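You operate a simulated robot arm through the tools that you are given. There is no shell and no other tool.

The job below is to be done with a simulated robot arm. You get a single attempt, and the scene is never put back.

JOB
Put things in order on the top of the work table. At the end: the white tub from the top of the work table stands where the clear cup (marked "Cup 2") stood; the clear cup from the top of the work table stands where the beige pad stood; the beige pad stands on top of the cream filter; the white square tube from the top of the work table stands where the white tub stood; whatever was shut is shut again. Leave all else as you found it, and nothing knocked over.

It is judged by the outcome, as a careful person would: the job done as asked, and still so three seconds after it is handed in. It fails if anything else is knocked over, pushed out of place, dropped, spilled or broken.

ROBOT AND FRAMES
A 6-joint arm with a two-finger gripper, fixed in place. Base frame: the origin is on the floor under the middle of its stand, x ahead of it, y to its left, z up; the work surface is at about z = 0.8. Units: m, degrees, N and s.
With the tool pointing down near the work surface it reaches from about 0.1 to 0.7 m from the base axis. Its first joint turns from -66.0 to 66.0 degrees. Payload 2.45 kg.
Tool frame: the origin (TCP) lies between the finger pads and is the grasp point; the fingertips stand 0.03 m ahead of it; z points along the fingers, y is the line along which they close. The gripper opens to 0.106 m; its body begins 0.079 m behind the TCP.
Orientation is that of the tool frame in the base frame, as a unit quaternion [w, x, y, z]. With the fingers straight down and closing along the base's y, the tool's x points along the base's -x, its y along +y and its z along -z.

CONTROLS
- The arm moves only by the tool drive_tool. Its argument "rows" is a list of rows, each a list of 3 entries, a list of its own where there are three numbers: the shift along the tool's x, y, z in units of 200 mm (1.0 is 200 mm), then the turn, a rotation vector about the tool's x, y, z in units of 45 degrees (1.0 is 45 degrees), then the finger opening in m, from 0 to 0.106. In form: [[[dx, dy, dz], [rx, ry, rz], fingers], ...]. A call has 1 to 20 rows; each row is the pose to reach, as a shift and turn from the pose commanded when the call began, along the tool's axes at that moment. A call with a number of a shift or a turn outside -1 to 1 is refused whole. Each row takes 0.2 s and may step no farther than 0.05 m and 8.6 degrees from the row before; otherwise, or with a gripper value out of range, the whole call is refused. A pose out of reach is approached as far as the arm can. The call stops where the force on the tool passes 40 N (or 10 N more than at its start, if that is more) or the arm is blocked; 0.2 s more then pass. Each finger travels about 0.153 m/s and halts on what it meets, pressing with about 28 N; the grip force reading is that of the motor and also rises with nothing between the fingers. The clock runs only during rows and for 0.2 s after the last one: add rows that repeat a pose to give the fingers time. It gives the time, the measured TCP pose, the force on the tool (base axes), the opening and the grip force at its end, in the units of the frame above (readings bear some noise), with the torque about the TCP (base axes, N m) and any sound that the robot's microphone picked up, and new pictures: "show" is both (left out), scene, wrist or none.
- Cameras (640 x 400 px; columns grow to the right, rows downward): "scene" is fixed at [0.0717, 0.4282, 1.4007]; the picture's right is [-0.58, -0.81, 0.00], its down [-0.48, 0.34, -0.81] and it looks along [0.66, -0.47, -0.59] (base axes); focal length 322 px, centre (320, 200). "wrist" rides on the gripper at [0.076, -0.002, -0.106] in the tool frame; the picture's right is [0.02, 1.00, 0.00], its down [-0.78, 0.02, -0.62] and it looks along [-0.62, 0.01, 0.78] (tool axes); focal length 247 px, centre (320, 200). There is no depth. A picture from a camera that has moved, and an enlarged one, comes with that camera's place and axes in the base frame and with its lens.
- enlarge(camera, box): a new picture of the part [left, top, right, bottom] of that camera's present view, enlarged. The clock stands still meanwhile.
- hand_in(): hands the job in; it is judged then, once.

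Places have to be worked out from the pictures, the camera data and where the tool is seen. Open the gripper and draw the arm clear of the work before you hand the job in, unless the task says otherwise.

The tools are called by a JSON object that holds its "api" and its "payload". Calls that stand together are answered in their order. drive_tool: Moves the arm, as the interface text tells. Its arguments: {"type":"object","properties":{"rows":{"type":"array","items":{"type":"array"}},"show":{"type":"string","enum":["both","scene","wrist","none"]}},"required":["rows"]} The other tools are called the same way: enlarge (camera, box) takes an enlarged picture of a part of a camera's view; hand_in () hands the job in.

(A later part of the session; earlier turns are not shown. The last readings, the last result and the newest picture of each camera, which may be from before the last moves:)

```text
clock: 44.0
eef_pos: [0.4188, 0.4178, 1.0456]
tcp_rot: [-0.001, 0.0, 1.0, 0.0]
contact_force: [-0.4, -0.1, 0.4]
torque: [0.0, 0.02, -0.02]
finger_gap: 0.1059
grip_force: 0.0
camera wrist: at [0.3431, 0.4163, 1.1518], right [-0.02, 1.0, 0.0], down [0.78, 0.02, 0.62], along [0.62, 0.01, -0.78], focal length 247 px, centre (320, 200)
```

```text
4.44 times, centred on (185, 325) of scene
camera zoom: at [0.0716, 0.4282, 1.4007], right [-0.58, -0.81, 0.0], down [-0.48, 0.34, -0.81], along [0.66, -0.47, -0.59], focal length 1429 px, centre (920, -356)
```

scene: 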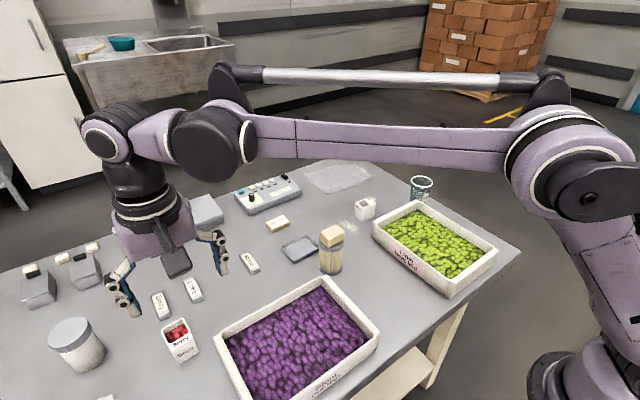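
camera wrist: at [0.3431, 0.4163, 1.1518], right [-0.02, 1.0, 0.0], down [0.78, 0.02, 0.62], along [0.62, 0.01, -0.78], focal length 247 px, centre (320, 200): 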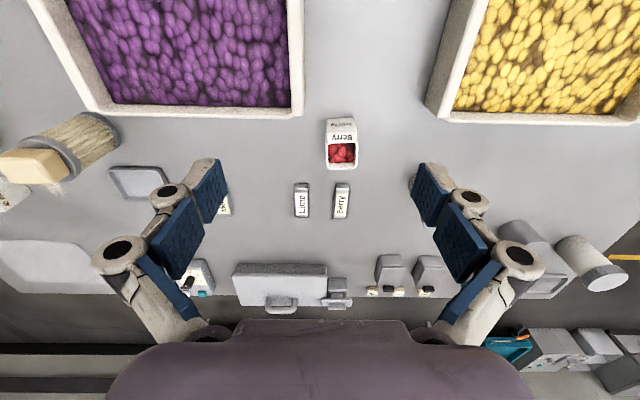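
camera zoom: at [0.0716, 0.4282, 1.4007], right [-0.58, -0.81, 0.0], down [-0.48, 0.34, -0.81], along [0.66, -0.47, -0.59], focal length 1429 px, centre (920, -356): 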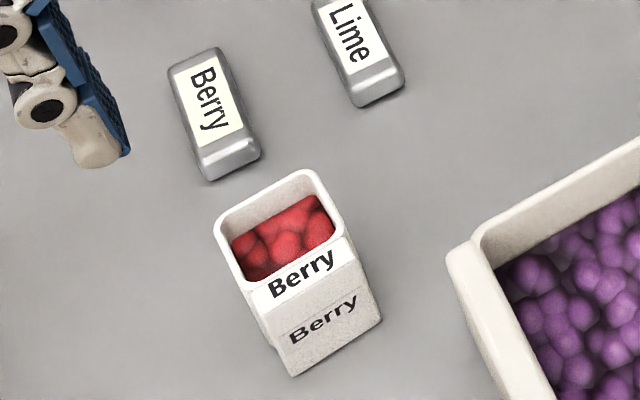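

The tub's rim is about 0.042 square, centred near (0.510,0.450) at z≈0.844, nearly aligned with the axes, label on its near side. I move above it at z≈0.93.

{"api": "drive_tool", "payload": {"rows": [[[-0.115, 0.04, 0.1], [0, 0, 0], 0.106], [[-0.23, 0.08, 0.2], [0, 0, 0], 0.1], [[-0.345, 0.12, 0.35], [0, 0, 0], 0.09], [[-0.455, 0.16, 0.5], [0, 0, 0], 0.08], [[-0.455, 0.16, 0.58], [0, 0, 0], 0.075], [[-0.455, 0.16, 0.58], [0, 0, 0], 0.075]], "show": "both"}}

{"api": "enlarge", "payload": {"camera": "wrist", "box": [200, 60, 440, 240]}}

{"api": "enlarge", "payload": {"camera": "scene", "box": [120, 270, 240, 370]}}

```text
clock: 45.4
eef_pos: [0.5098, 0.4491, 0.9297]
tcp_rot: [-0.001, 0.0, 1.0, 0.0]
contact_force: [0.1, 0.7, -0.3]
torque: [-0.01, 0.03, -0.03]
finger_gap: 0.0749
grip_force: 0.0
camera wrist: at [0.4336, 0.4481, 1.036], right [-0.02, 1.0, 0.0], down [0.78, 0.02, 0.62], along [0.62, 0.01, -0.78], focal length 247 px, centre (320, 200)
```

scene: 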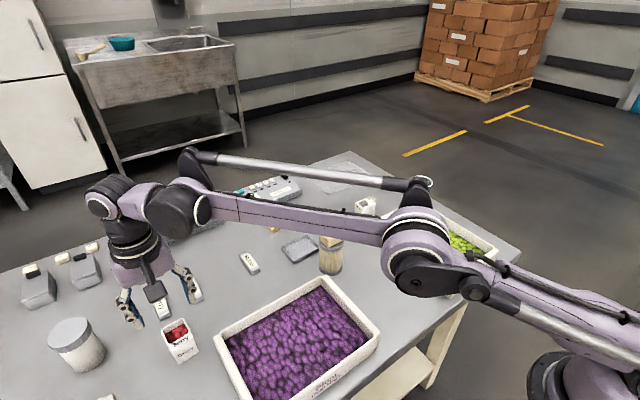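
wrist: 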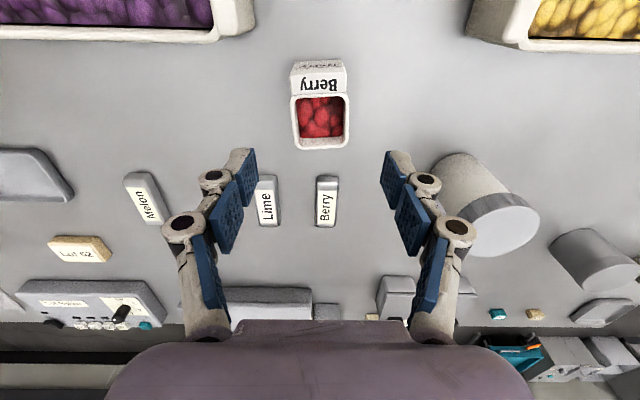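

```text
2.22 times, centred on (320, 150) of wrist
camera zoom: at [0.4336, 0.4481, 1.036], right [-0.02, 1.0, 0.0], down [0.78, 0.02, 0.62], along [0.62, 0.01, -0.78], focal length 549 px, centre (320, 311)
```

zoom: 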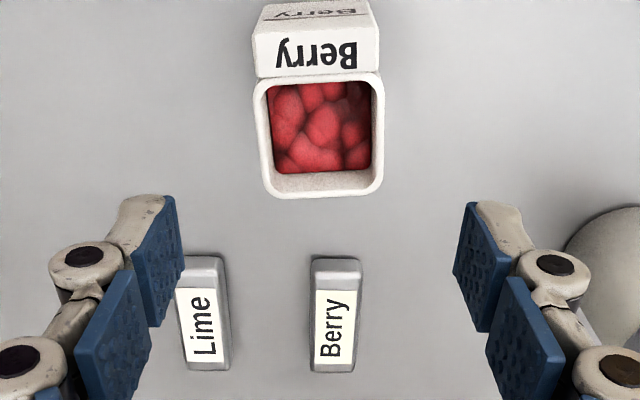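

```text
4.00 times, centred on (180, 320) of scene
camera zoom: at [0.0717, 0.4282, 1.4007], right [-0.58, -0.81, 0.0], down [-0.48, 0.34, -0.81], along [0.66, -0.47, -0.59], focal length 1286 px, centre (880, -280)
```

zoom: 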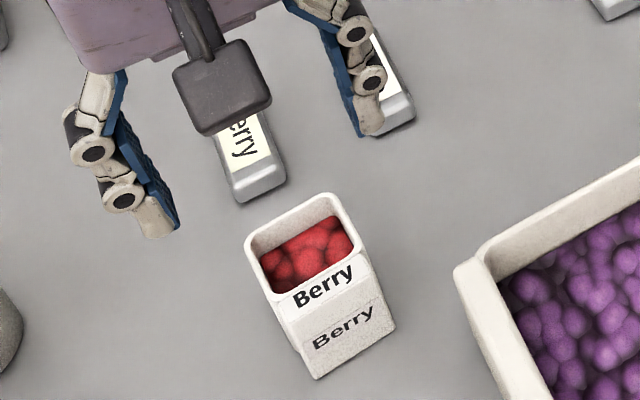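

Tub centre refines to (0.507,0.448), with a yaw of about 5°. I turn the tool 5° to match, correct 2 mm, and descend around it to z≈0.838.

{"api": "drive_tool", "payload": {"rows": [[[0.01, -0.0075, 0], [0, 0, -0.11], 0.075], [[0.01, -0.0075, 0.15], [0, 0, -0.11], 0.075], [[0.01, -0.0075, 0.3], [0, 0, -0.11], 0.075], [[0.01, -0.0075, 0.4], [0, 0, -0.11], 0.075], [[0.01, -0.0075, 0.4], [0, 0, -0.11], 0.075]], "show": "both"}}

{"api": "enlarge", "payload": {"camera": "wrist", "box": [200, 90, 440, 270]}}

{"api": "enlarge", "payload": {"camera": "scene", "box": [120, 270, 240, 370]}}

```text
clock: 46.6
eef_pos: [0.5076, 0.4505, 0.849]
tcp_rot: [0.0, -0.044, 0.999, 0.0]
contact_force: [0.1, 0.5, 0.1]
torque: [-0.01, 0.02, -0.04]
finger_gap: 0.075
grip_force: 0.1
camera wrist: at [0.4319, 0.4421, 0.9558], right [-0.11, 0.99, 0.0], down [0.78, 0.08, 0.62], along [0.62, 0.07, -0.78], focal length 247 px, centre (320, 200)
```

scene: 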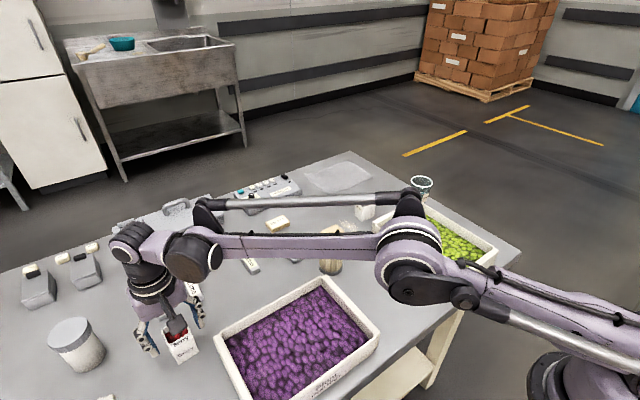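
wrist: 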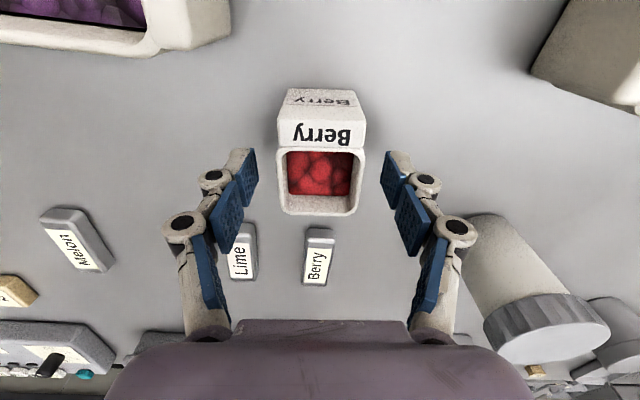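

```text
2.22 times, centred on (320, 180) of wrist
camera zoom: at [0.4319, 0.4421, 0.9558], right [-0.11, 0.99, 0.0], down [0.78, 0.08, 0.62], along [0.62, 0.07, -0.78], focal length 549 px, centre (320, 244)
```

zoom: 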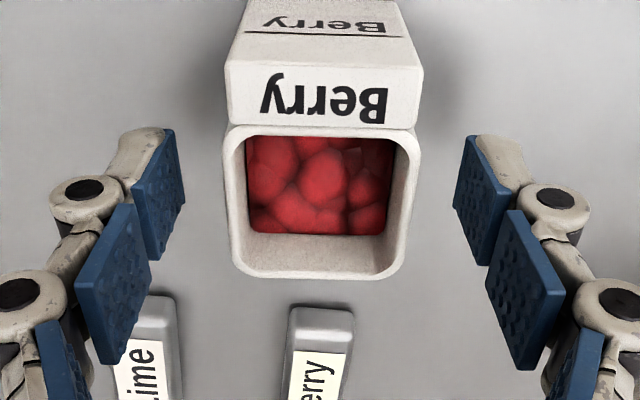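

```text
4.00 times, centred on (180, 320) of scene
camera zoom: at [0.0717, 0.4282, 1.4007], right [-0.58, -0.81, 0.0], down [-0.48, 0.34, -0.81], along [0.66, -0.47, -0.59], focal length 1286 px, centre (880, -280)
```

zoom: 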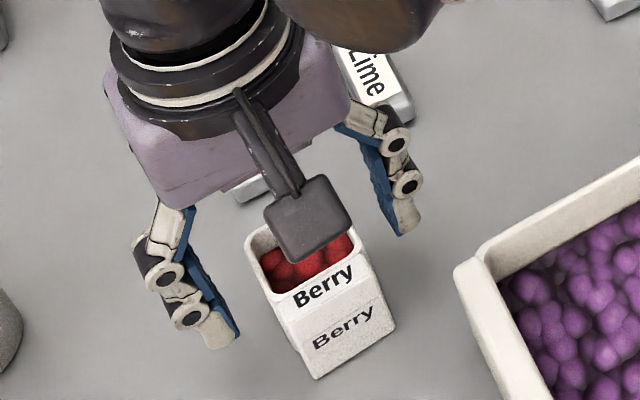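

The tub is centred between the fingers and well aligned. I lower about 11 mm more and close.

{"api": "drive_tool", "payload": {"rows": [[[0, 0, 0.03], [0, 0, 0], 0.075], [[0, 0, 0.055], [0, 0, 0], 0.075], [[0, 0, 0.055], [0, 0, 0], 0.06], [[0, 0, 0.055], [0, 0, 0], 0.05], [[0, 0, 0.055], [0, 0, 0], 0.045], [[0, 0, 0.055], [0, 0, 0], 0.04], [[0, 0, 0.055], [0, 0, 0], 0.035], [[0, 0, 0.055], [0, 0, 0], 0.035]], "show": "both"}}

{"api": "enlarge", "payload": {"camera": "wrist", "box": [200, 90, 440, 270]}}

```text
clock: 48.4
eef_pos: [0.5071, 0.4497, 0.8414]
tcp_rot: [0.0, -0.043, 0.999, 0.0]
contact_force: [0.3, 0.1, 0.2]
torque: [0.02, 0.03, 0.0]
finger_gap: 0.0431
grip_force: 28.3
camera wrist: at [0.4312, 0.4417, 0.9461], right [-0.11, 0.99, 0.0], down [0.78, 0.08, 0.62], along [0.62, 0.07, -0.78], focal length 247 px, centre (320, 200)
```

scene: 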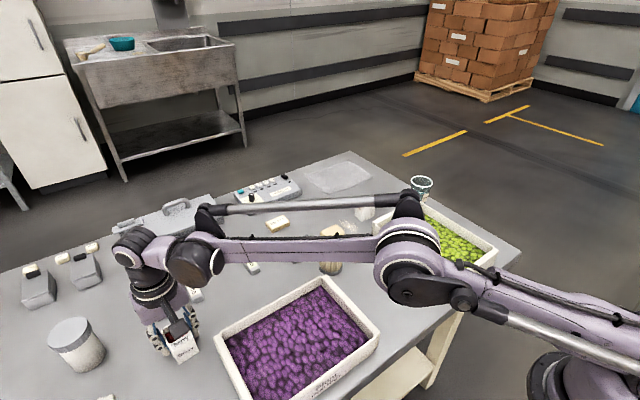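
wrist: 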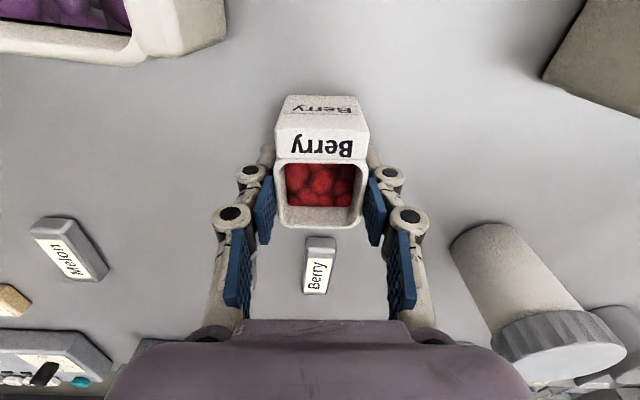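

```text
2.22 times, centred on (320, 180) of wrist
camera zoom: at [0.4312, 0.4417, 0.9461], right [-0.11, 0.99, 0.0], down [0.78, 0.08, 0.62], along [0.62, 0.07, -0.78], focal length 549 px, centre (320, 244)
```

zoom: 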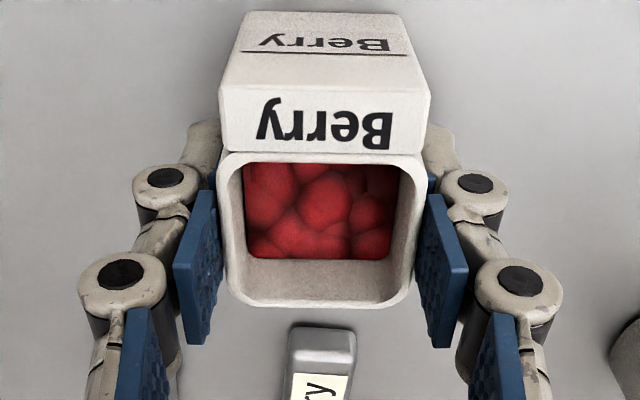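

Gripped (gap 0.043, 28 N), TCP about (0.507,0.450,0.840). I lift the tub smoothly.

{"api": "drive_tool", "payload": {"rows": [[[0, 0, -0.03], [0, 0, 0], 0.035], [[0, 0, -0.1], [0, 0, 0], 0.035], [[0, 0, -0.22], [0, 0, 0], 0.035], [[0, 0, -0.38], [0, 0, 0], 0.035], [[0, 0, -0.54], [0, 0, 0], 0.035], [[0, 0, -0.68], [0, 0, 0], 0.035], [[0, 0, -0.77], [0, 0, 0], 0.035], [[0, 0, -0.8], [0, 0, 0], 0.035], [[0, 0, -0.8], [0, 0, 0], 0.035]], "show": "both"}}

```text
clock: 50.4
eef_pos: [0.5045, 0.445, 0.99]
tcp_rot: [0.0, -0.044, 0.999, -0.001]
contact_force: [-0.6, -0.1, -0.2]
torque: [-0.03, -0.02, -0.05]
finger_gap: 0.0429
grip_force: 28.1
out of reach, approached as far as the arm can: row 7, 8, 9
camera wrist: at [0.4283, 0.4365, 1.0972], right [-0.11, 0.99, 0.0], down [0.78, 0.08, 0.62], along [0.62, 0.07, -0.78], focal length 247 px, centre (320, 200)
```

scene: 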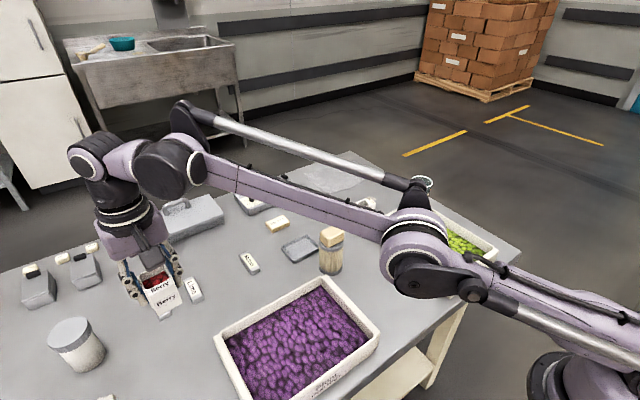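
wrist: 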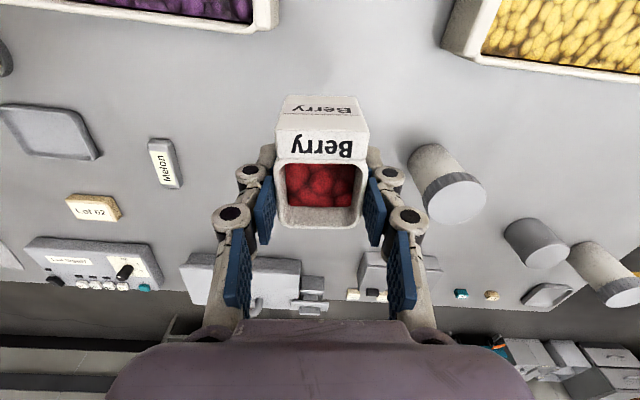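

The tub is held upright; reach clipped the lift at z≈0.99, which is high enough. I carry it inward and turn the tool back 5° on the way.

{"api": "drive_tool", "payload": {"rows": [[[0.04, -0.08, 0], [0, 0, 0.01], 0.035], [[0.1, -0.21, 0], [0, 0, 0.03], 0.035], [[0.17, -0.37, 0], [0, 0, 0.05], 0.035], [[0.245, -0.54, 0], [0, 0, 0.07], 0.035], [[0.31, -0.68, 0], [0, 0, 0.09], 0.035], [[0.355, -0.78, 0], [0, 0, 0.11], 0.035], [[0.373, -0.82, 0], [0, 0, 0.11], 0.035], [[0.373, -0.82, 0], [0, 0, 0.11], 0.035]], "show": "both"}}

```text
clock: 52.2
eef_pos: [0.4449, 0.2753, 0.9908]
tcp_rot: [0.0, -0.001, 1.0, 0.0]
contact_force: [-0.1, 0.5, 0.1]
torque: [-0.01, -0.03, -0.02]
finger_gap: 0.0429
grip_force: 28.2
camera wrist: at [0.3684, 0.274, 1.0966], right [-0.02, 1.0, 0.0], down [0.78, 0.02, 0.62], along [0.62, 0.01, -0.78], focal length 247 px, centre (320, 200)
```

scene: 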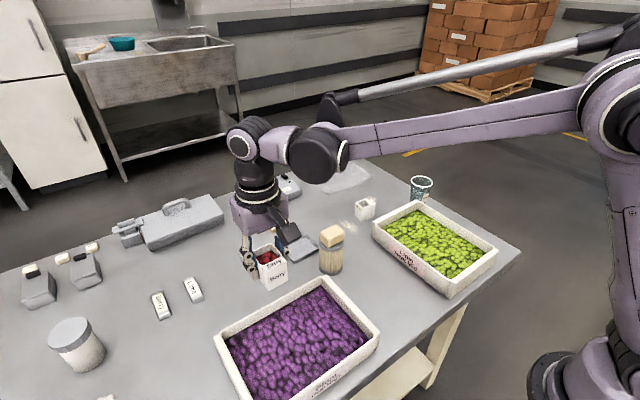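
wrist: 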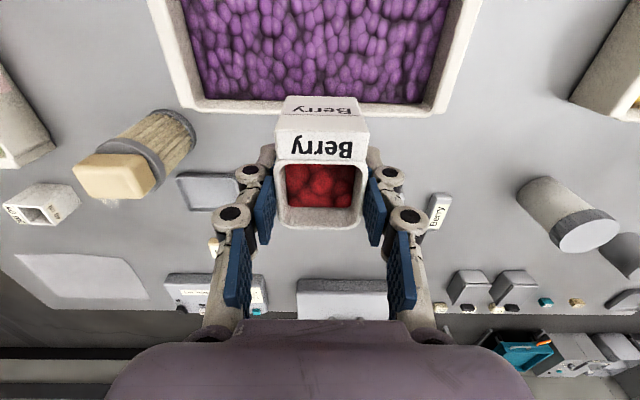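

Holding well at (0.445,0.276). I continue to above the cup's former spot (0.362,0.034).

{"api": "drive_tool", "payload": {"rows": [[[0.04, -0.1, 0], [0, 0, 0], 0.035], [[0.1, -0.24, 0], [0, 0, 0], 0.035], [[0.17, -0.4, 0], [0, 0, 0], 0.035], [[0.22, -0.53, 0], [0, 0, 0], 0.035], [[0.25, -0.6, 0], [0, 0, 0], 0.035]], "show": "none"}}

{"api": "drive_tool", "payload": {"rows": [[[0.03, -0.1, 0], [0, 0, 0], 0.035], [[0.07, -0.24, 0], [0, 0, 0], 0.035], [[0.115, -0.4, 0], [0, 0, 0], 0.035], [[0.15, -0.53, 0], [0, 0, 0], 0.035], [[0.165, -0.61, 0], [0, 0, 0], 0.035], [[0.165, -0.61, 0], [0, 0, 0], 0.035]], "show": "both"}}

{"api": "enlarge", "payload": {"camera": "wrist", "box": [200, 70, 440, 270]}}

```text
clock: 53.4
eef_pos: [0.3951, 0.1531, 0.9926]
tcp_rot: [0.0, 0.0, 1.0, 0.0]
contact_force: [0.5, 0.1, -0.1]
torque: [0.0, 0.01, 0.0]
finger_gap: 0.0429
grip_force: 27.7
```

```text
clock: 54.8
eef_pos: [0.3609, 0.0315, 0.9905]
tcp_rot: [0.001, -0.001, 1.0, -0.001]
contact_force: [-0.6, -0.6, -0.8]
torque: [-0.02, 0.02, -0.02]
finger_gap: 0.043
grip_force: 27.9
camera wrist: at [0.284, 0.03, 1.0977], right [-0.02, 1.0, 0.0], down [0.78, 0.02, 0.62], along [0.62, 0.01, -0.78], focal length 247 px, centre (320, 200)
```

scene: 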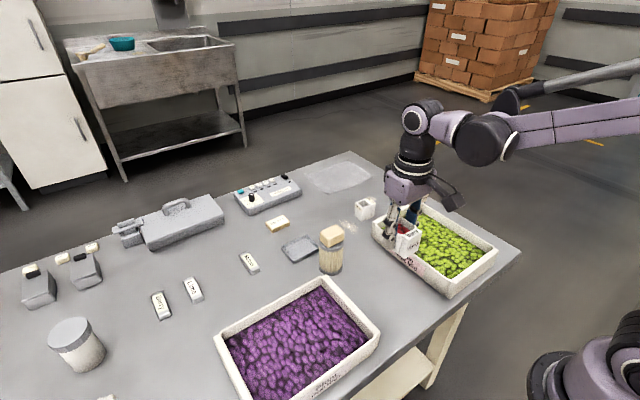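
wrist: 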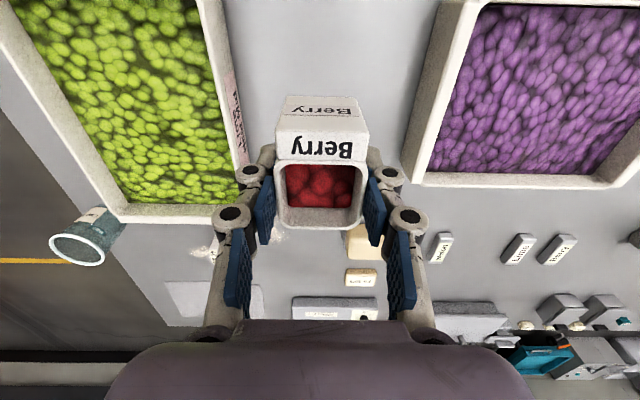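

```text
2.00 times, centred on (320, 170) of wrist
camera zoom: at [0.284, 0.03, 1.0977], right [-0.02, 1.0, 0.0], down [0.78, 0.02, 0.62], along [0.62, 0.01, -0.78], focal length 494 px, centre (320, 260)
```

zoom: 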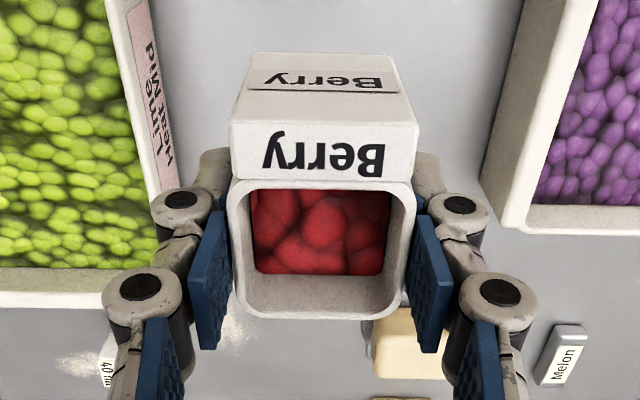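

Tool at about (0.360,0.032). I shift 3 mm in x and lower to about 2 cm above touchdown.

{"api": "drive_tool", "payload": {"rows": [[[-0.015, 0.005, 0.06], [0, 0, 0], 0.035], [[-0.015, 0.005, 0.18], [0, 0, 0], 0.035], [[-0.015, 0.005, 0.33], [0, 0, 0], 0.035], [[-0.015, 0.005, 0.47], [0, 0, 0], 0.035], [[-0.015, 0.005, 0.57], [0, 0, 0], 0.035], [[-0.015, 0.005, 0.63], [0, 0, 0], 0.035], [[-0.015, 0.005, 0.66], [0, 0, 0], 0.035], [[-0.015, 0.005, 0.66], [0, 0, 0], 0.035]], "show": "both"}}

{"api": "enlarge", "payload": {"camera": "scene", "box": [340, 220, 440, 310]}}

```text
clock: 56.6
eef_pos: [0.3656, 0.0348, 0.8578]
tcp_rot: [0.0, -0.001, 1.0, 0.0]
contact_force: [0.5, 0.6, -0.9]
torque: [-0.01, -0.02, 0.0]
finger_gap: 0.043
grip_force: 28.2
camera wrist: at [0.2887, 0.0329, 0.9644], right [-0.02, 1.0, 0.0], down [0.78, 0.02, 0.62], along [0.62, 0.01, -0.78], focal length 247 px, centre (320, 200)
```

scene: 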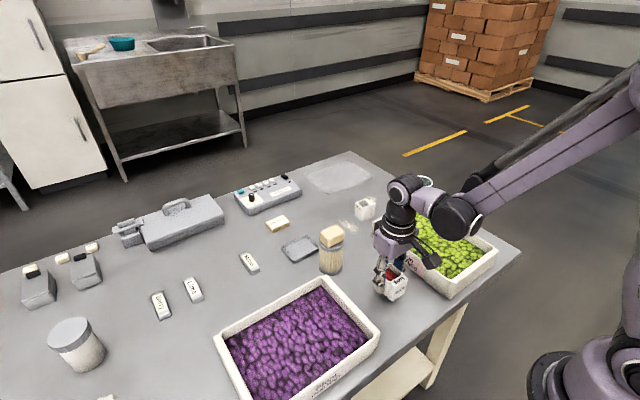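
wrist: 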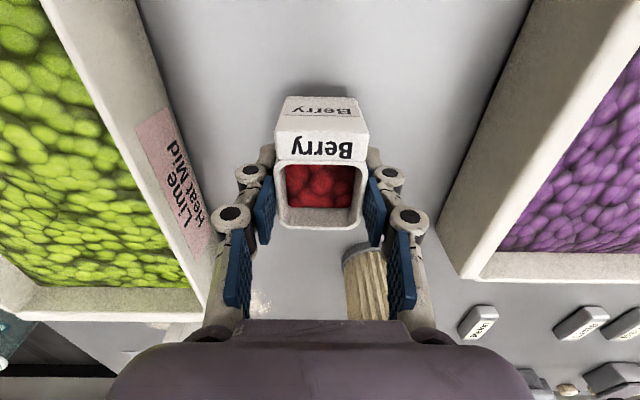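

```text
4.44 times, centred on (390, 265) of scene
camera zoom: at [0.0717, 0.4282, 1.4007], right [-0.58, -0.81, 0.0], down [-0.48, 0.34, -0.81], along [0.66, -0.47, -0.59], focal length 1429 px, centre (9, -89)
```

zoom: 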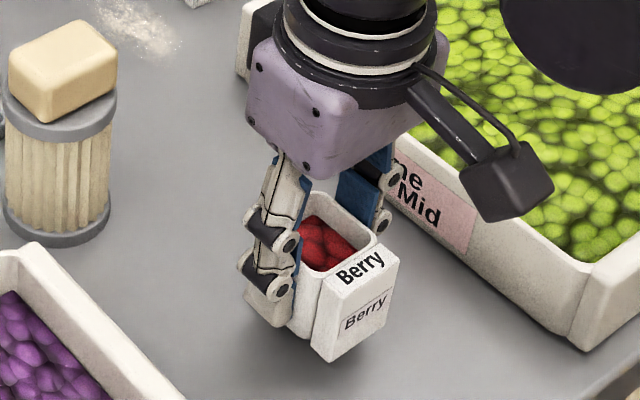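

The tub hangs about 18 mm above the table over the right spot. I lower to near touchdown and then feel.

{"api": "drive_tool", "payload": {"rows": [[[0, 0, 0.03], [0, 0, 0], 0.035], [[0, 0, 0.06], [0, 0, 0], 0.035], [[0, 0, 0.075], [0, 0, 0], 0.035], [[0, 0, 0.075], [0, 0, 0], 0.035]], "show": "none"}}

{"api": "drive_tool", "payload": {"rows": [[[0, 0, 0.005], [0, 0, 0], 0.035], [[0, 0, 0.005], [0, 0, 0], 0.035]], "show": "none"}}

```text
clock: 57.6
eef_pos: [0.3666, 0.0344, 0.8434]
tcp_rot: [0.001, 0.0, 1.0, -0.001]
contact_force: [-0.4, -0.4, -1.1]
torque: [-0.01, -0.01, 0.02]
finger_gap: 0.0428
grip_force: 27.7
```

```text
clock: 58.2
eef_pos: [0.3646, 0.0342, 0.8431]
tcp_rot: [-0.001, 0.0, 1.0, 0.001]
contact_force: [-0.3, -0.5, -0.8]
torque: [0.03, -0.01, 0.01]
finger_gap: 0.0429
grip_force: 27.7
```

Still free at z≈0.842. I continue in 1 mm steps.

{"api": "drive_tool", "payload": {"rows": [[[0, 0, 0.005], [0, 0, 0], 0.035], [[0, 0, 0.005], [0, 0, 0], 0.035]], "show": "none"}}

{"api": "drive_tool", "payload": {"rows": [[[0, 0, 0.005], [0, 0, 0], 0.035], [[0, 0, 0.005], [0, 0, 0], 0.035]], "show": "none"}}

```text
clock: 58.8
eef_pos: [0.3658, 0.0335, 0.8428]
tcp_rot: [0.0, 0.0, 1.0, 0.0]
contact_force: [-0.4, -0.2, -1.3]
torque: [0.0, 0.01, -0.03]
finger_gap: 0.0427
grip_force: 27.9
```

```text
clock: 59.4
eef_pos: [0.3655, 0.0344, 0.8408]
tcp_rot: [0.0, -0.001, 1.0, 0.0]
contact_force: [1.2, 0.0, -0.6]
torque: [0.02, -0.02, 0.03]
finger_gap: 0.0429
grip_force: 28.8
```

No contact yet; the force still reads about -1 N (the tub's weight). Another 1 mm step, twice.

{"api": "drive_tool", "payload": {"rows": [[[0, 0, 0.005], [0, 0, 0], 0.035], [[0, 0, 0.005], [0, 0, 0], 0.035]], "show": "none"}}

{"api": "drive_tool", "payload": {"rows": [[[0, 0, 0.003], [0, 0, 0], 0.035], [[0, 0, 0.003], [0, 0, 0], 0.035]], "show": "scene"}}

{"api": "enlarge", "payload": {"camera": "scene", "box": [340, 220, 440, 310]}}

```text
clock: 60.0
eef_pos: [0.365, 0.0337, 0.8396]
tcp_rot: [0.0, -0.001, 1.0, 0.0]
contact_force: [0.3, -0.1, -1.1]
torque: [0.04, 0.01, 0.01]
finger_gap: 0.0429
grip_force: 27.6
```

```text
clock: 60.6
eef_pos: [0.3655, 0.0333, 0.8406]
tcp_rot: [0.0, -0.001, 1.0, 0.0]
contact_force: [0.5, 0.1, -0.1]
torque: [0.05, -0.01, -0.01]
finger_gap: 0.043
grip_force: 27.6
```

scene: 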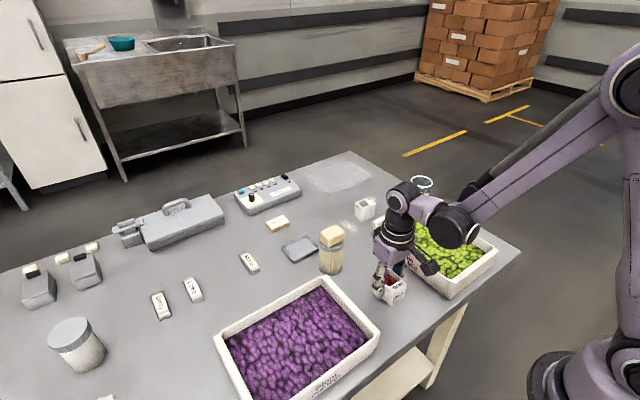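

```text
4.44 times, centred on (390, 265) of scene
camera zoom: at [0.0717, 0.4282, 1.4007], right [-0.58, -0.81, 0.0], down [-0.48, 0.34, -0.81], along [0.66, -0.47, -0.59], focal length 1429 px, centre (9, -89)
```

zoom: 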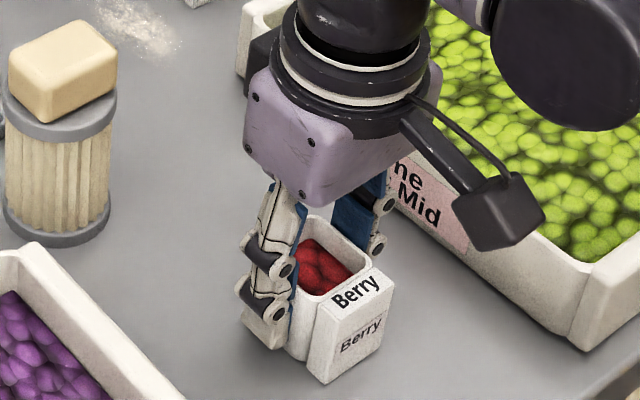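

Just about touching (the weight reading has vanished). One more 0.6 mm step to confirm contact.

{"api": "drive_tool", "payload": {"rows": [[[0, 0, 0.003], [0, 0, 0], 0.035], [[0, 0, 0.003], [0, 0, 0], 0.035]], "show": "none"}}

```text
clock: 61.2
eef_pos: [0.3647, 0.0342, 0.8394]
tcp_rot: [0.001, 0.0, 1.0, 0.0]
contact_force: [1.7, -1.7, 20.7]
torque: [-0.01, 0.06, 0.01]
finger_gap: 0.0426
grip_force: 28.3
```

Contact, 21 N. I relax 0.4 mm and open the fingers.

{"api": "drive_tool", "payload": {"rows": [[[0, 0, -0.002], [0, 0, 0], 0.04], [[0, 0, -0.002], [0, 0, 0], 0.044], [[0, 0, -0.002], [0, 0, 0], 0.05], [[0, 0, -0.002], [0, 0, 0], 0.06], [[0, 0, -0.002], [0, 0, 0], 0.075], [[0, 0, -0.002], [0, 0, 0], 0.075]], "show": "both"}}

{"api": "enlarge", "payload": {"camera": "wrist", "box": [200, 70, 440, 270]}}

```text
clock: 62.6
eef_pos: [0.3656, 0.033, 0.8391]
tcp_rot: [0.0, 0.0, 1.0, 0.0]
contact_force: [-0.3, 0.0, 0.2]
torque: [-0.02, 0.0, -0.03]
finger_gap: 0.075
grip_force: 0.1
camera wrist: at [0.2888, 0.0322, 0.9458], right [-0.02, 1.0, 0.0], down [0.78, 0.02, 0.62], along [0.62, 0.01, -0.78], focal length 247 px, centre (320, 200)
```

scene: 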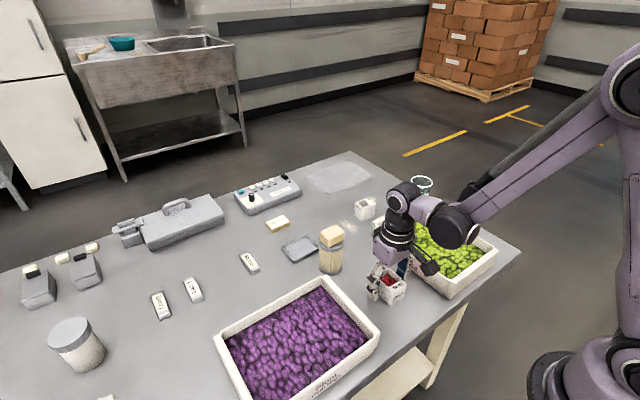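
wrist: 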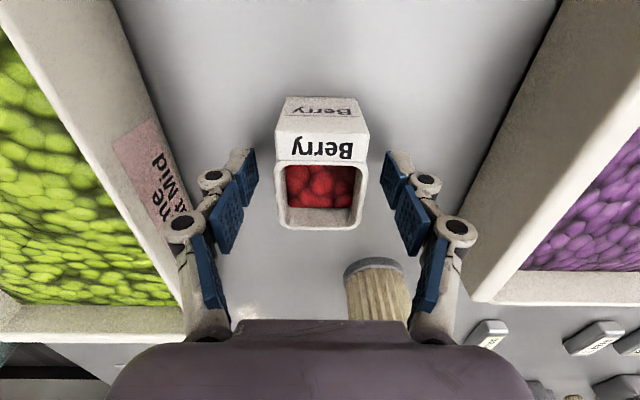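

```text
2.00 times, centred on (320, 170) of wrist
camera zoom: at [0.2888, 0.0322, 0.9458], right [-0.02, 1.0, 0.0], down [0.78, 0.02, 0.62], along [0.62, 0.01, -0.78], focal length 494 px, centre (320, 260)
```

zoom: 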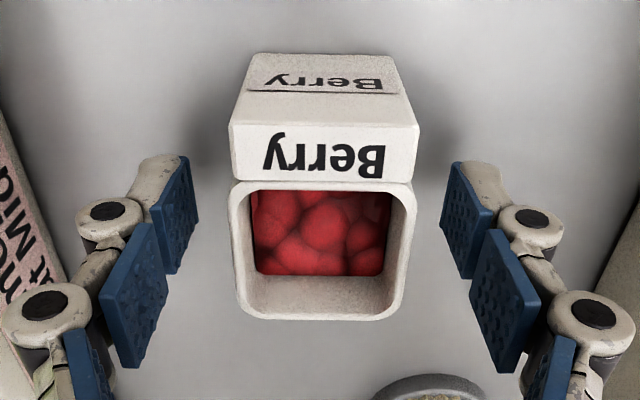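

The tub stands upright at about (0.365,0.034) with its berries intact. I raise straight up and head toward the square tube.

{"api": "drive_tool", "payload": {"rows": [[[0, 0, -0.1], [0, 0, 0], 0.075], [[0, 0, -0.3], [0, 0, 0], 0.075], [[0, 0, -0.55], [0, 0, 0], 0.075], [[0, 0, -0.8], [0, 0, 0], 0.075], [[-0.15, -0.1, -0.85], [0, 0, 0], 0.075], [[-0.35, -0.2, -0.85], [0, 0, 0], 0.075], [[-0.55, -0.32, -0.85], [0, 0, 0], 0.075], [[-0.75, -0.44, -0.85], [0, 0, 0], 0.075], [[-0.9, -0.6, -0.85], [0, 0, 0], 0.075], [[-0.98, -0.7, -0.85], [0, 0, 0], 0.075], [[-0.98, -0.7, -0.85], [0, 0, 0], 0.075]], "show": "both"}}

{"api": "enlarge", "payload": {"camera": "wrist", "box": [240, 80, 420, 220]}}

{"api": "enlarge", "payload": {"camera": "scene", "box": [300, 170, 460, 310]}}

```text
clock: 65.0
eef_pos: [0.5629, -0.1086, 1.0062]
tcp_rot: [0.0, -0.002, 1.0, 0.001]
contact_force: [0.9, 0.8, 0.3]
torque: [0.02, 0.02, -0.02]
finger_gap: 0.075
grip_force: 0.1
camera wrist: at [0.487, -0.11, 1.1144], right [-0.02, 1.0, 0.0], down [0.78, 0.02, 0.62], along [0.62, 0.01, -0.78], focal length 247 px, centre (320, 200)
```

scene: 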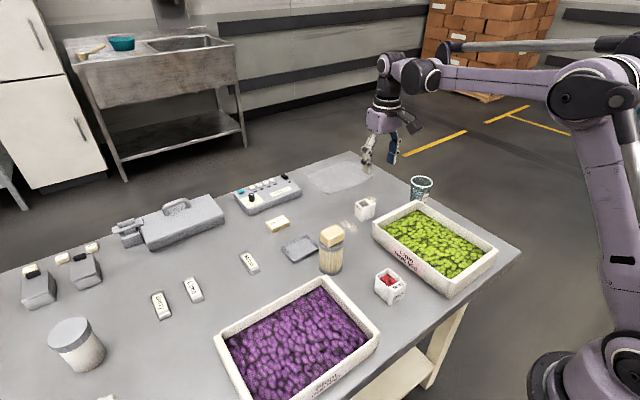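
wrist: 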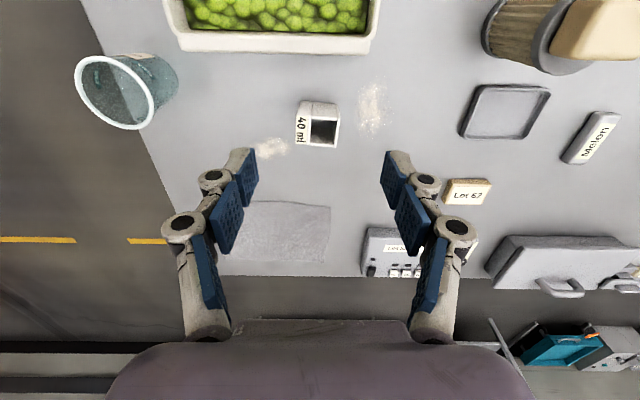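

```text
2.86 times, centred on (330, 150) of wrist
camera zoom: at [0.487, -0.11, 1.1144], right [-0.02, 1.0, 0.0], down [0.78, 0.02, 0.62], along [0.62, 0.01, -0.78], focal length 706 px, centre (291, 343)
```

zoom: 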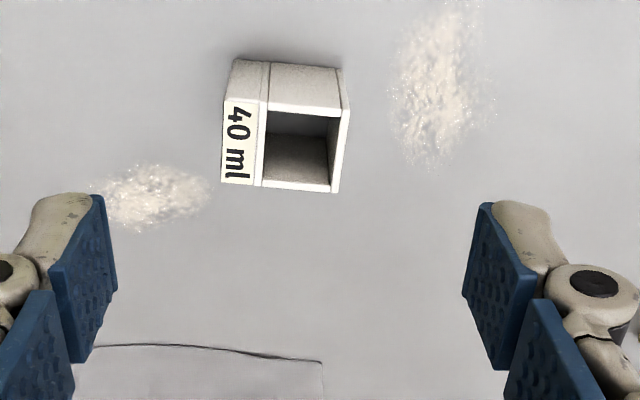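

```text
2.86 times, centred on (380, 240) of scene
camera zoom: at [0.0717, 0.4281, 1.4007], right [-0.58, -0.81, 0.0], down [-0.48, 0.34, -0.81], along [0.66, -0.47, -0.59], focal length 919 px, centre (149, 86)
```

zoom: 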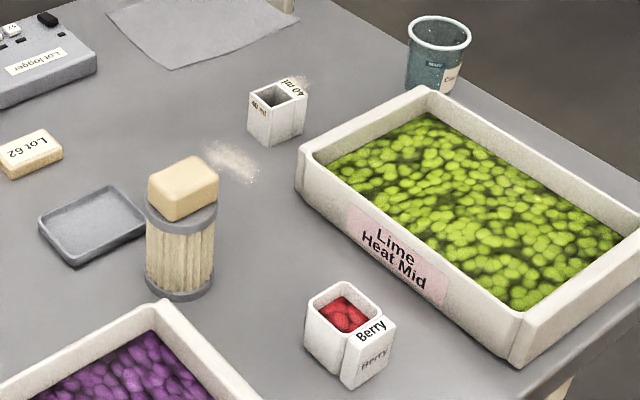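

The tub stands in order. The tube centre is about (0.600,-0.112), 0.047 wide in y by 0.034 in x, about 0.049 tall, yaw about -4.5°. I move over it, turn the tool to match, and lower to z≈0.93.

{"api": "drive_tool", "payload": {"rows": [[[-0.09, -0.01, 0.1], [0, 0, 0.045], 0.072], [[-0.185, -0.02, 0.2], [0, 0, 0.09], 0.07], [[-0.185, -0.02, 0.3], [0, 0, 0.09], 0.07], [[-0.185, -0.02, 0.385], [0, 0, 0.09], 0.07], [[-0.185, -0.02, 0.385], [0, 0, 0.09], 0.07]], "show": "both"}}

{"api": "enlarge", "payload": {"camera": "wrist", "box": [200, 60, 440, 240]}}

```text
clock: 66.2
eef_pos: [0.5997, -0.111, 0.931]
tcp_rot: [0.001, 0.035, 0.999, 0.001]
contact_force: [-0.1, -0.6, 0.2]
torque: [-0.01, 0.03, 0.02]
finger_gap: 0.07
grip_force: 0.1
camera wrist: at [0.5226, -0.1067, 1.0379], right [0.05, 1.0, 0.0], down [0.78, -0.04, 0.62], along [0.62, -0.03, -0.78], focal length 247 px, centre (320, 200)
```

scene: 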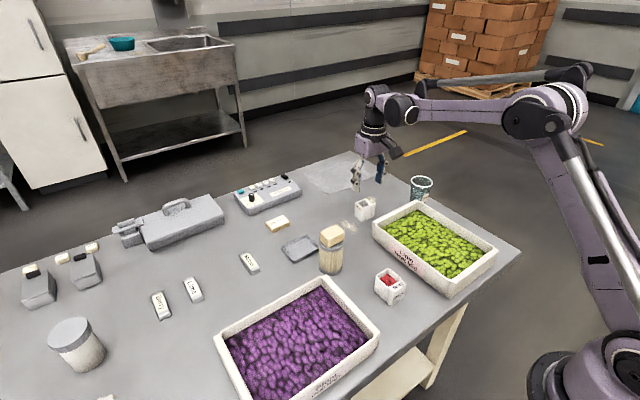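
wrist: 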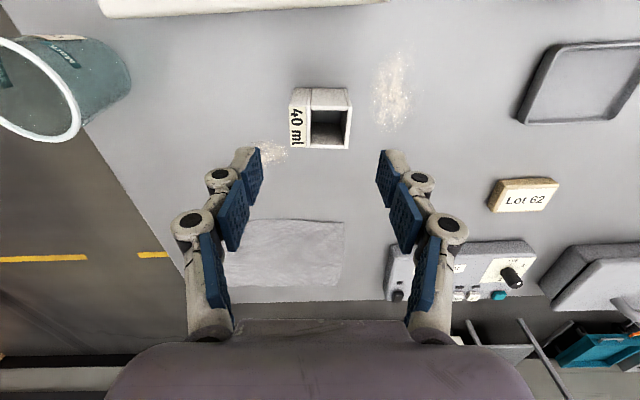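

```text
2.22 times, centred on (320, 150) of wrist
camera zoom: at [0.5226, -0.1067, 1.0379], right [0.05, 1.0, 0.0], down [0.78, -0.04, 0.62], along [0.62, -0.03, -0.78], focal length 549 px, centre (320, 311)
```

zoom: 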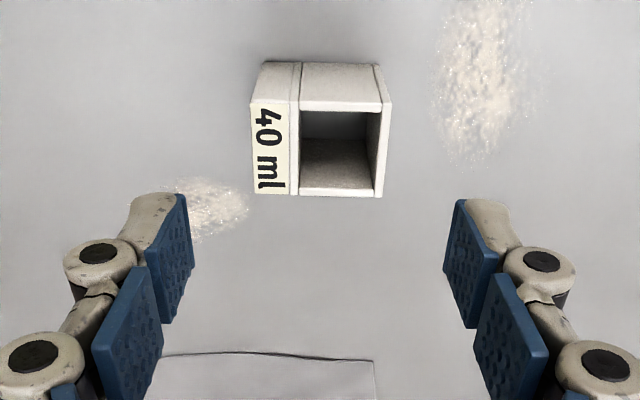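

The tube is aligned and centred between the fingers. I descend to z≈0.846 (tips 1.5 cm above the table, clear of the powder) and close.

{"api": "drive_tool", "payload": {"rows": [[[0, 0, 0.12], [0, 0, 0], 0.07], [[0, 0, 0.25], [0, 0, 0], 0.07], [[0, 0, 0.36], [0, 0, 0], 0.07], [[0, 0, 0.425], [0, 0, 0], 0.07], [[0, 0, 0.425], [0, 0, 0], 0.07]], "show": "both"}}

{"api": "enlarge", "payload": {"camera": "wrist", "box": [200, 90, 440, 270]}}

{"api": "enlarge", "payload": {"camera": "scene", "box": [320, 150, 440, 240]}}

```text
clock: 67.4
eef_pos: [0.5987, -0.1096, 0.8454]
tcp_rot: [-0.001, 0.035, 0.999, 0.0]
contact_force: [-0.3, 0.0, 0.5]
torque: [-0.02, 0.04, -0.04]
finger_gap: 0.0699
grip_force: 0.1
camera wrist: at [0.5225, -0.1064, 0.9523], right [0.05, 1.0, 0.0], down [0.78, -0.04, 0.62], along [0.62, -0.03, -0.78], focal length 247 px, centre (320, 200)
```

scene: 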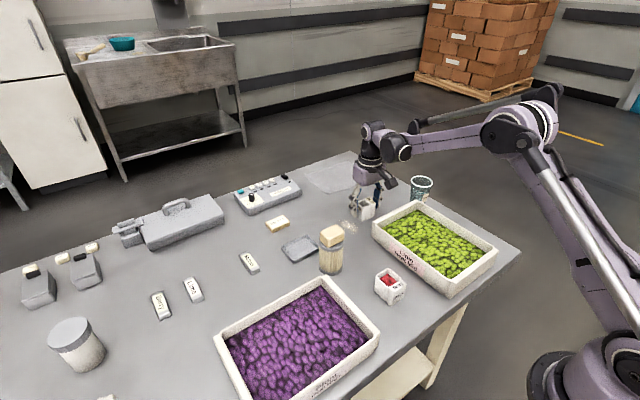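
wrist: 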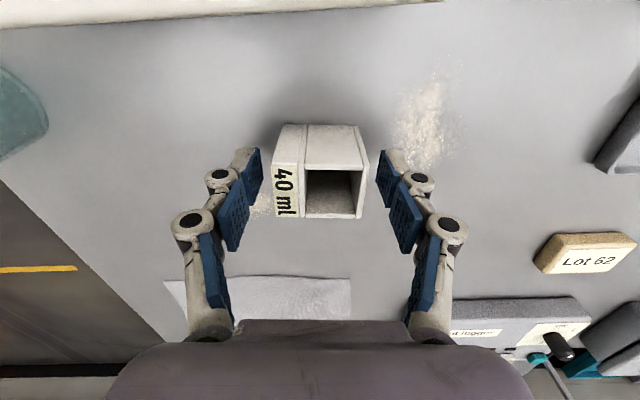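

```text
2.22 times, centred on (320, 180) of wrist
camera zoom: at [0.5225, -0.1064, 0.9523], right [0.05, 1.0, 0.0], down [0.78, -0.04, 0.62], along [0.62, -0.03, -0.78], focal length 549 px, centre (320, 244)
```

zoom: 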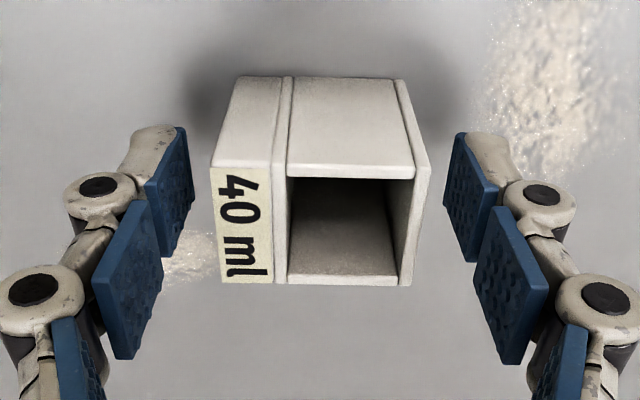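

```text
4.44 times, centred on (380, 195) of scene
camera zoom: at [0.0717, 0.4282, 1.4007], right [-0.58, -0.81, 0.0], down [-0.48, 0.34, -0.81], along [0.66, -0.47, -0.59], focal length 1429 px, centre (53, 222)
```

zoom: 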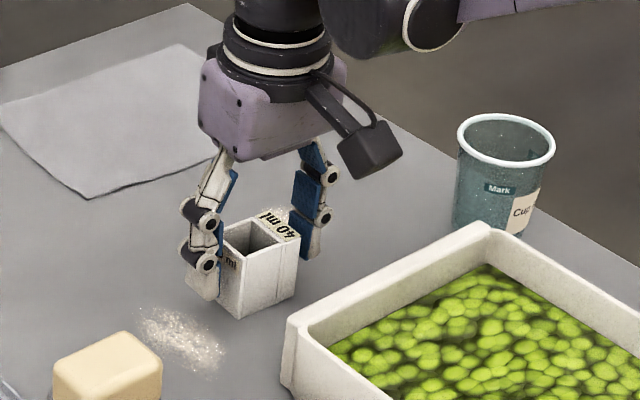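

Both fingers straddle the tube evenly. I close them.

{"api": "drive_tool", "payload": {"rows": [[[0, 0, 0], [0, 0, 0], 0.06], [[0, 0, 0], [0, 0, 0], 0.053], [[0, 0, 0], [0, 0, 0], 0.049], [[0, 0, 0], [0, 0, 0], 0.045], [[0, 0, 0], [0, 0, 0], 0.04], [[0, 0, 0], [0, 0, 0], 0.04]], "show": "wrist"}}

```text
clock: 68.8
eef_pos: [0.5987, -0.1102, 0.8464]
tcp_rot: [0.0, 0.035, 0.999, 0.0]
contact_force: [0.3, 1.0, 3.9]
torque: [0.0, -0.01, -0.02]
finger_gap: 0.0465
grip_force: 27.9
camera wrist: at [0.5224, -0.1064, 0.9527], right [0.05, 1.0, 0.0], down [0.78, -0.04, 0.62], along [0.62, -0.03, -0.78], focal length 247 px, centre (320, 200)
```

wrist: 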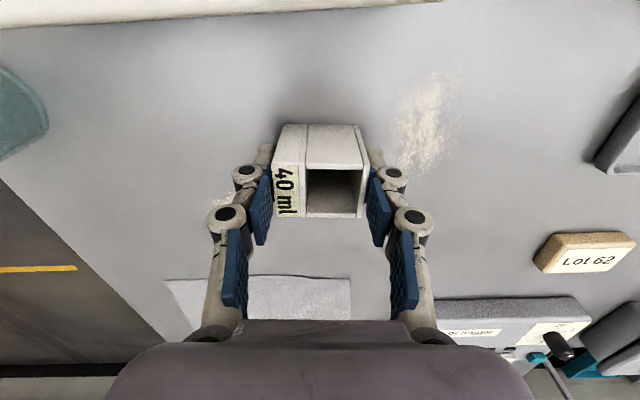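

Gripped (gap 0.0465, 28 N). I lift 1.5 cm first to check that nothing stays behind or spills.

{"api": "drive_tool", "payload": {"rows": [[[0, 0, -0.01], [0, 0, 0], 0.04], [[0, 0, -0.03], [0, 0, 0], 0.04], [[0, 0, -0.055], [0, 0, 0], 0.04], [[0, 0, -0.075], [0, 0, 0], 0.04], [[0, 0, -0.075], [0, 0, 0], 0.04]], "show": "both"}}

{"api": "enlarge", "payload": {"camera": "scene", "box": [320, 150, 440, 240]}}

{"api": "enlarge", "payload": {"camera": "wrist", "box": [200, 90, 440, 270]}}

```text
clock: 70.0
eef_pos: [0.5993, -0.1106, 0.862]
tcp_rot: [0.0, 0.035, 0.999, 0.0]
contact_force: [0.3, -1.1, -0.4]
torque: [0.02, 0.02, 0.01]
finger_gap: 0.0467
grip_force: 28.4
camera wrist: at [0.5223, -0.1073, 0.9683], right [0.05, 1.0, 0.0], down [0.78, -0.04, 0.62], along [0.62, -0.03, -0.78], focal length 247 px, centre (320, 200)
```

scene: 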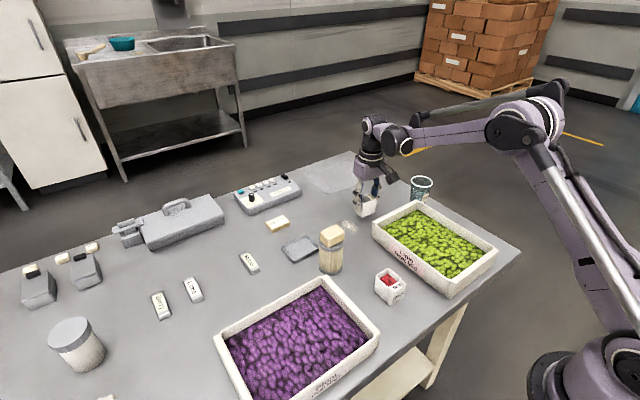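
wrist: 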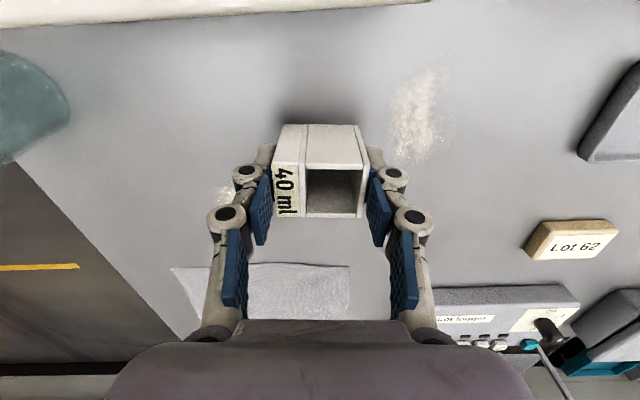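

```text
4.44 times, centred on (380, 195) of scene
camera zoom: at [0.0717, 0.4282, 1.4007], right [-0.58, -0.81, 0.0], down [-0.48, 0.34, -0.81], along [0.66, -0.47, -0.59], focal length 1429 px, centre (53, 222)
```

zoom: 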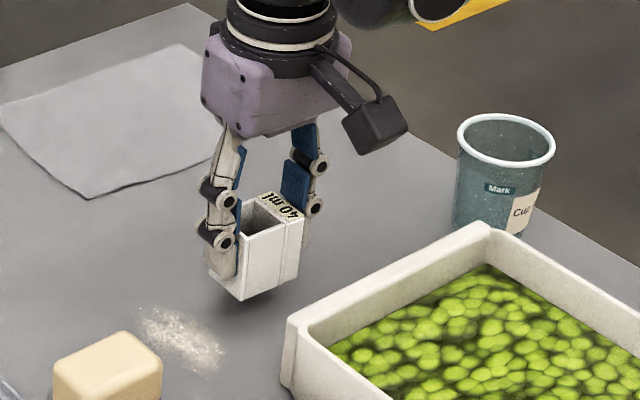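

```text
2.22 times, centred on (320, 180) of wrist
camera zoom: at [0.5223, -0.1073, 0.9683], right [0.05, 1.0, 0.0], down [0.78, -0.04, 0.62], along [0.62, -0.03, -0.78], focal length 549 px, centre (320, 244)
```

zoom: 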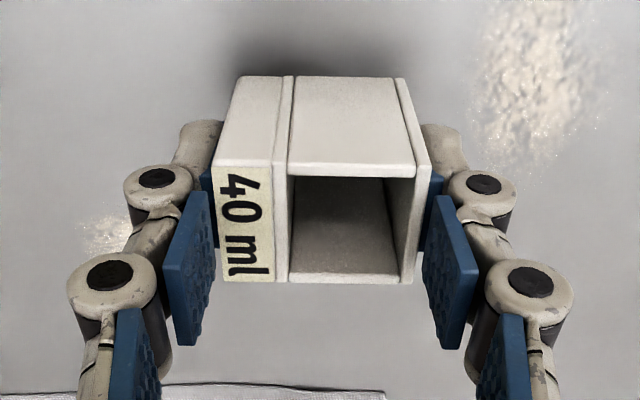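

Clean lift, nothing spilled. I raise it to z≈1.02 and turn the tool back to square.

{"api": "drive_tool", "payload": {"rows": [[[0, 0, -0.08], [0, 0, 0], 0.04], [[0, 0, -0.22], [0, 0, 0], 0.04], [[0, 0, -0.4], [0, 0, 0], 0.04], [[0, 0, -0.57], [0, 0, -0.03], 0.04], [[0, 0, -0.7], [0, 0, -0.06], 0.04], [[0, 0, -0.78], [0, 0, -0.09], 0.04], [[0, 0, -0.8], [0, 0, -0.09], 0.04], [[0, 0, -0.8], [0, 0, -0.09], 0.04]], "show": "none"}}

{"api": "drive_tool", "payload": {"rows": [[[0.04, 0.1, 0], [0, 0, 0], 0.04], [[0.12, 0.26, 0], [0, 0, 0], 0.04], [[0.22, 0.45, 0], [0, 0, 0], 0.04], [[0.32, 0.65, 0], [0, 0, 0], 0.04], [[0.42, 0.83, 0], [0, 0, 0], 0.04], [[0.5, 0.95, 0], [0, 0, 0], 0.04], [[0.5, 1.0, 0], [0, 0, 0], 0.04]], "show": "none"}}

{"api": "drive_tool", "payload": {"rows": [[[0.05, 0.1, 0], [0, 0, 0], 0.04], [[0.1, 0.26, 0], [0, 0, 0], 0.04], [[0.15, 0.45, 0], [0, 0, 0], 0.04], [[0.15, 0.65, 0], [0, 0, 0], 0.04], [[0.15, 0.83, 0], [0, 0, 0], 0.04], [[0.15, 0.95, 0], [0, 0, 0], 0.04], [[0.15, 1.0, 0], [0, 0, 0], 0.04], [[0.15, 1.0, 0], [0, 0, 0], 0.04]], "show": "both"}}

```text
clock: 71.8
eef_pos: [0.5984, -0.1105, 1.0232]
tcp_rot: [0.001, -0.001, 1.0, 0.0]
contact_force: [-0.9, 0.0, 0.4]
torque: [0.0, -0.01, 0.01]
finger_gap: 0.0467
grip_force: 28.2
```

```text
clock: 73.4
eef_pos: [0.4956, 0.0863, 1.0234]
tcp_rot: [0.0, -0.001, 1.0, 0.0]
contact_force: [1.1, 0.1, -0.1]
torque: [0.0, -0.01, 0.01]
finger_gap: 0.0465
grip_force: 28.2
```

```text
clock: 75.2
eef_pos: [0.4703, 0.2895, 1.0254]
tcp_rot: [0.0, -0.001, 1.0, 0.0]
contact_force: [0.4, 0.3, 0.1]
torque: [-0.01, 0.02, 0.01]
finger_gap: 0.0466
grip_force: 27.7
camera wrist: at [0.3931, 0.2883, 1.1316], right [-0.02, 1.0, 0.0], down [0.78, 0.02, 0.62], along [0.62, 0.01, -0.78], focal length 247 px, centre (320, 200)
```

scene: 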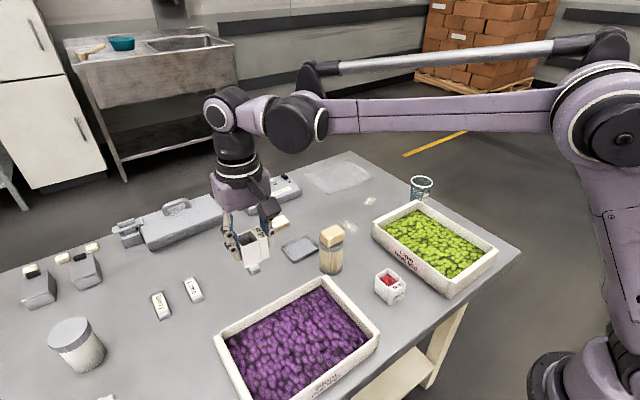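
wrist: 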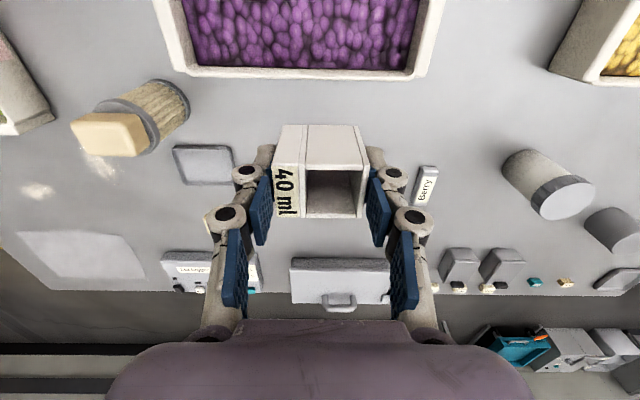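

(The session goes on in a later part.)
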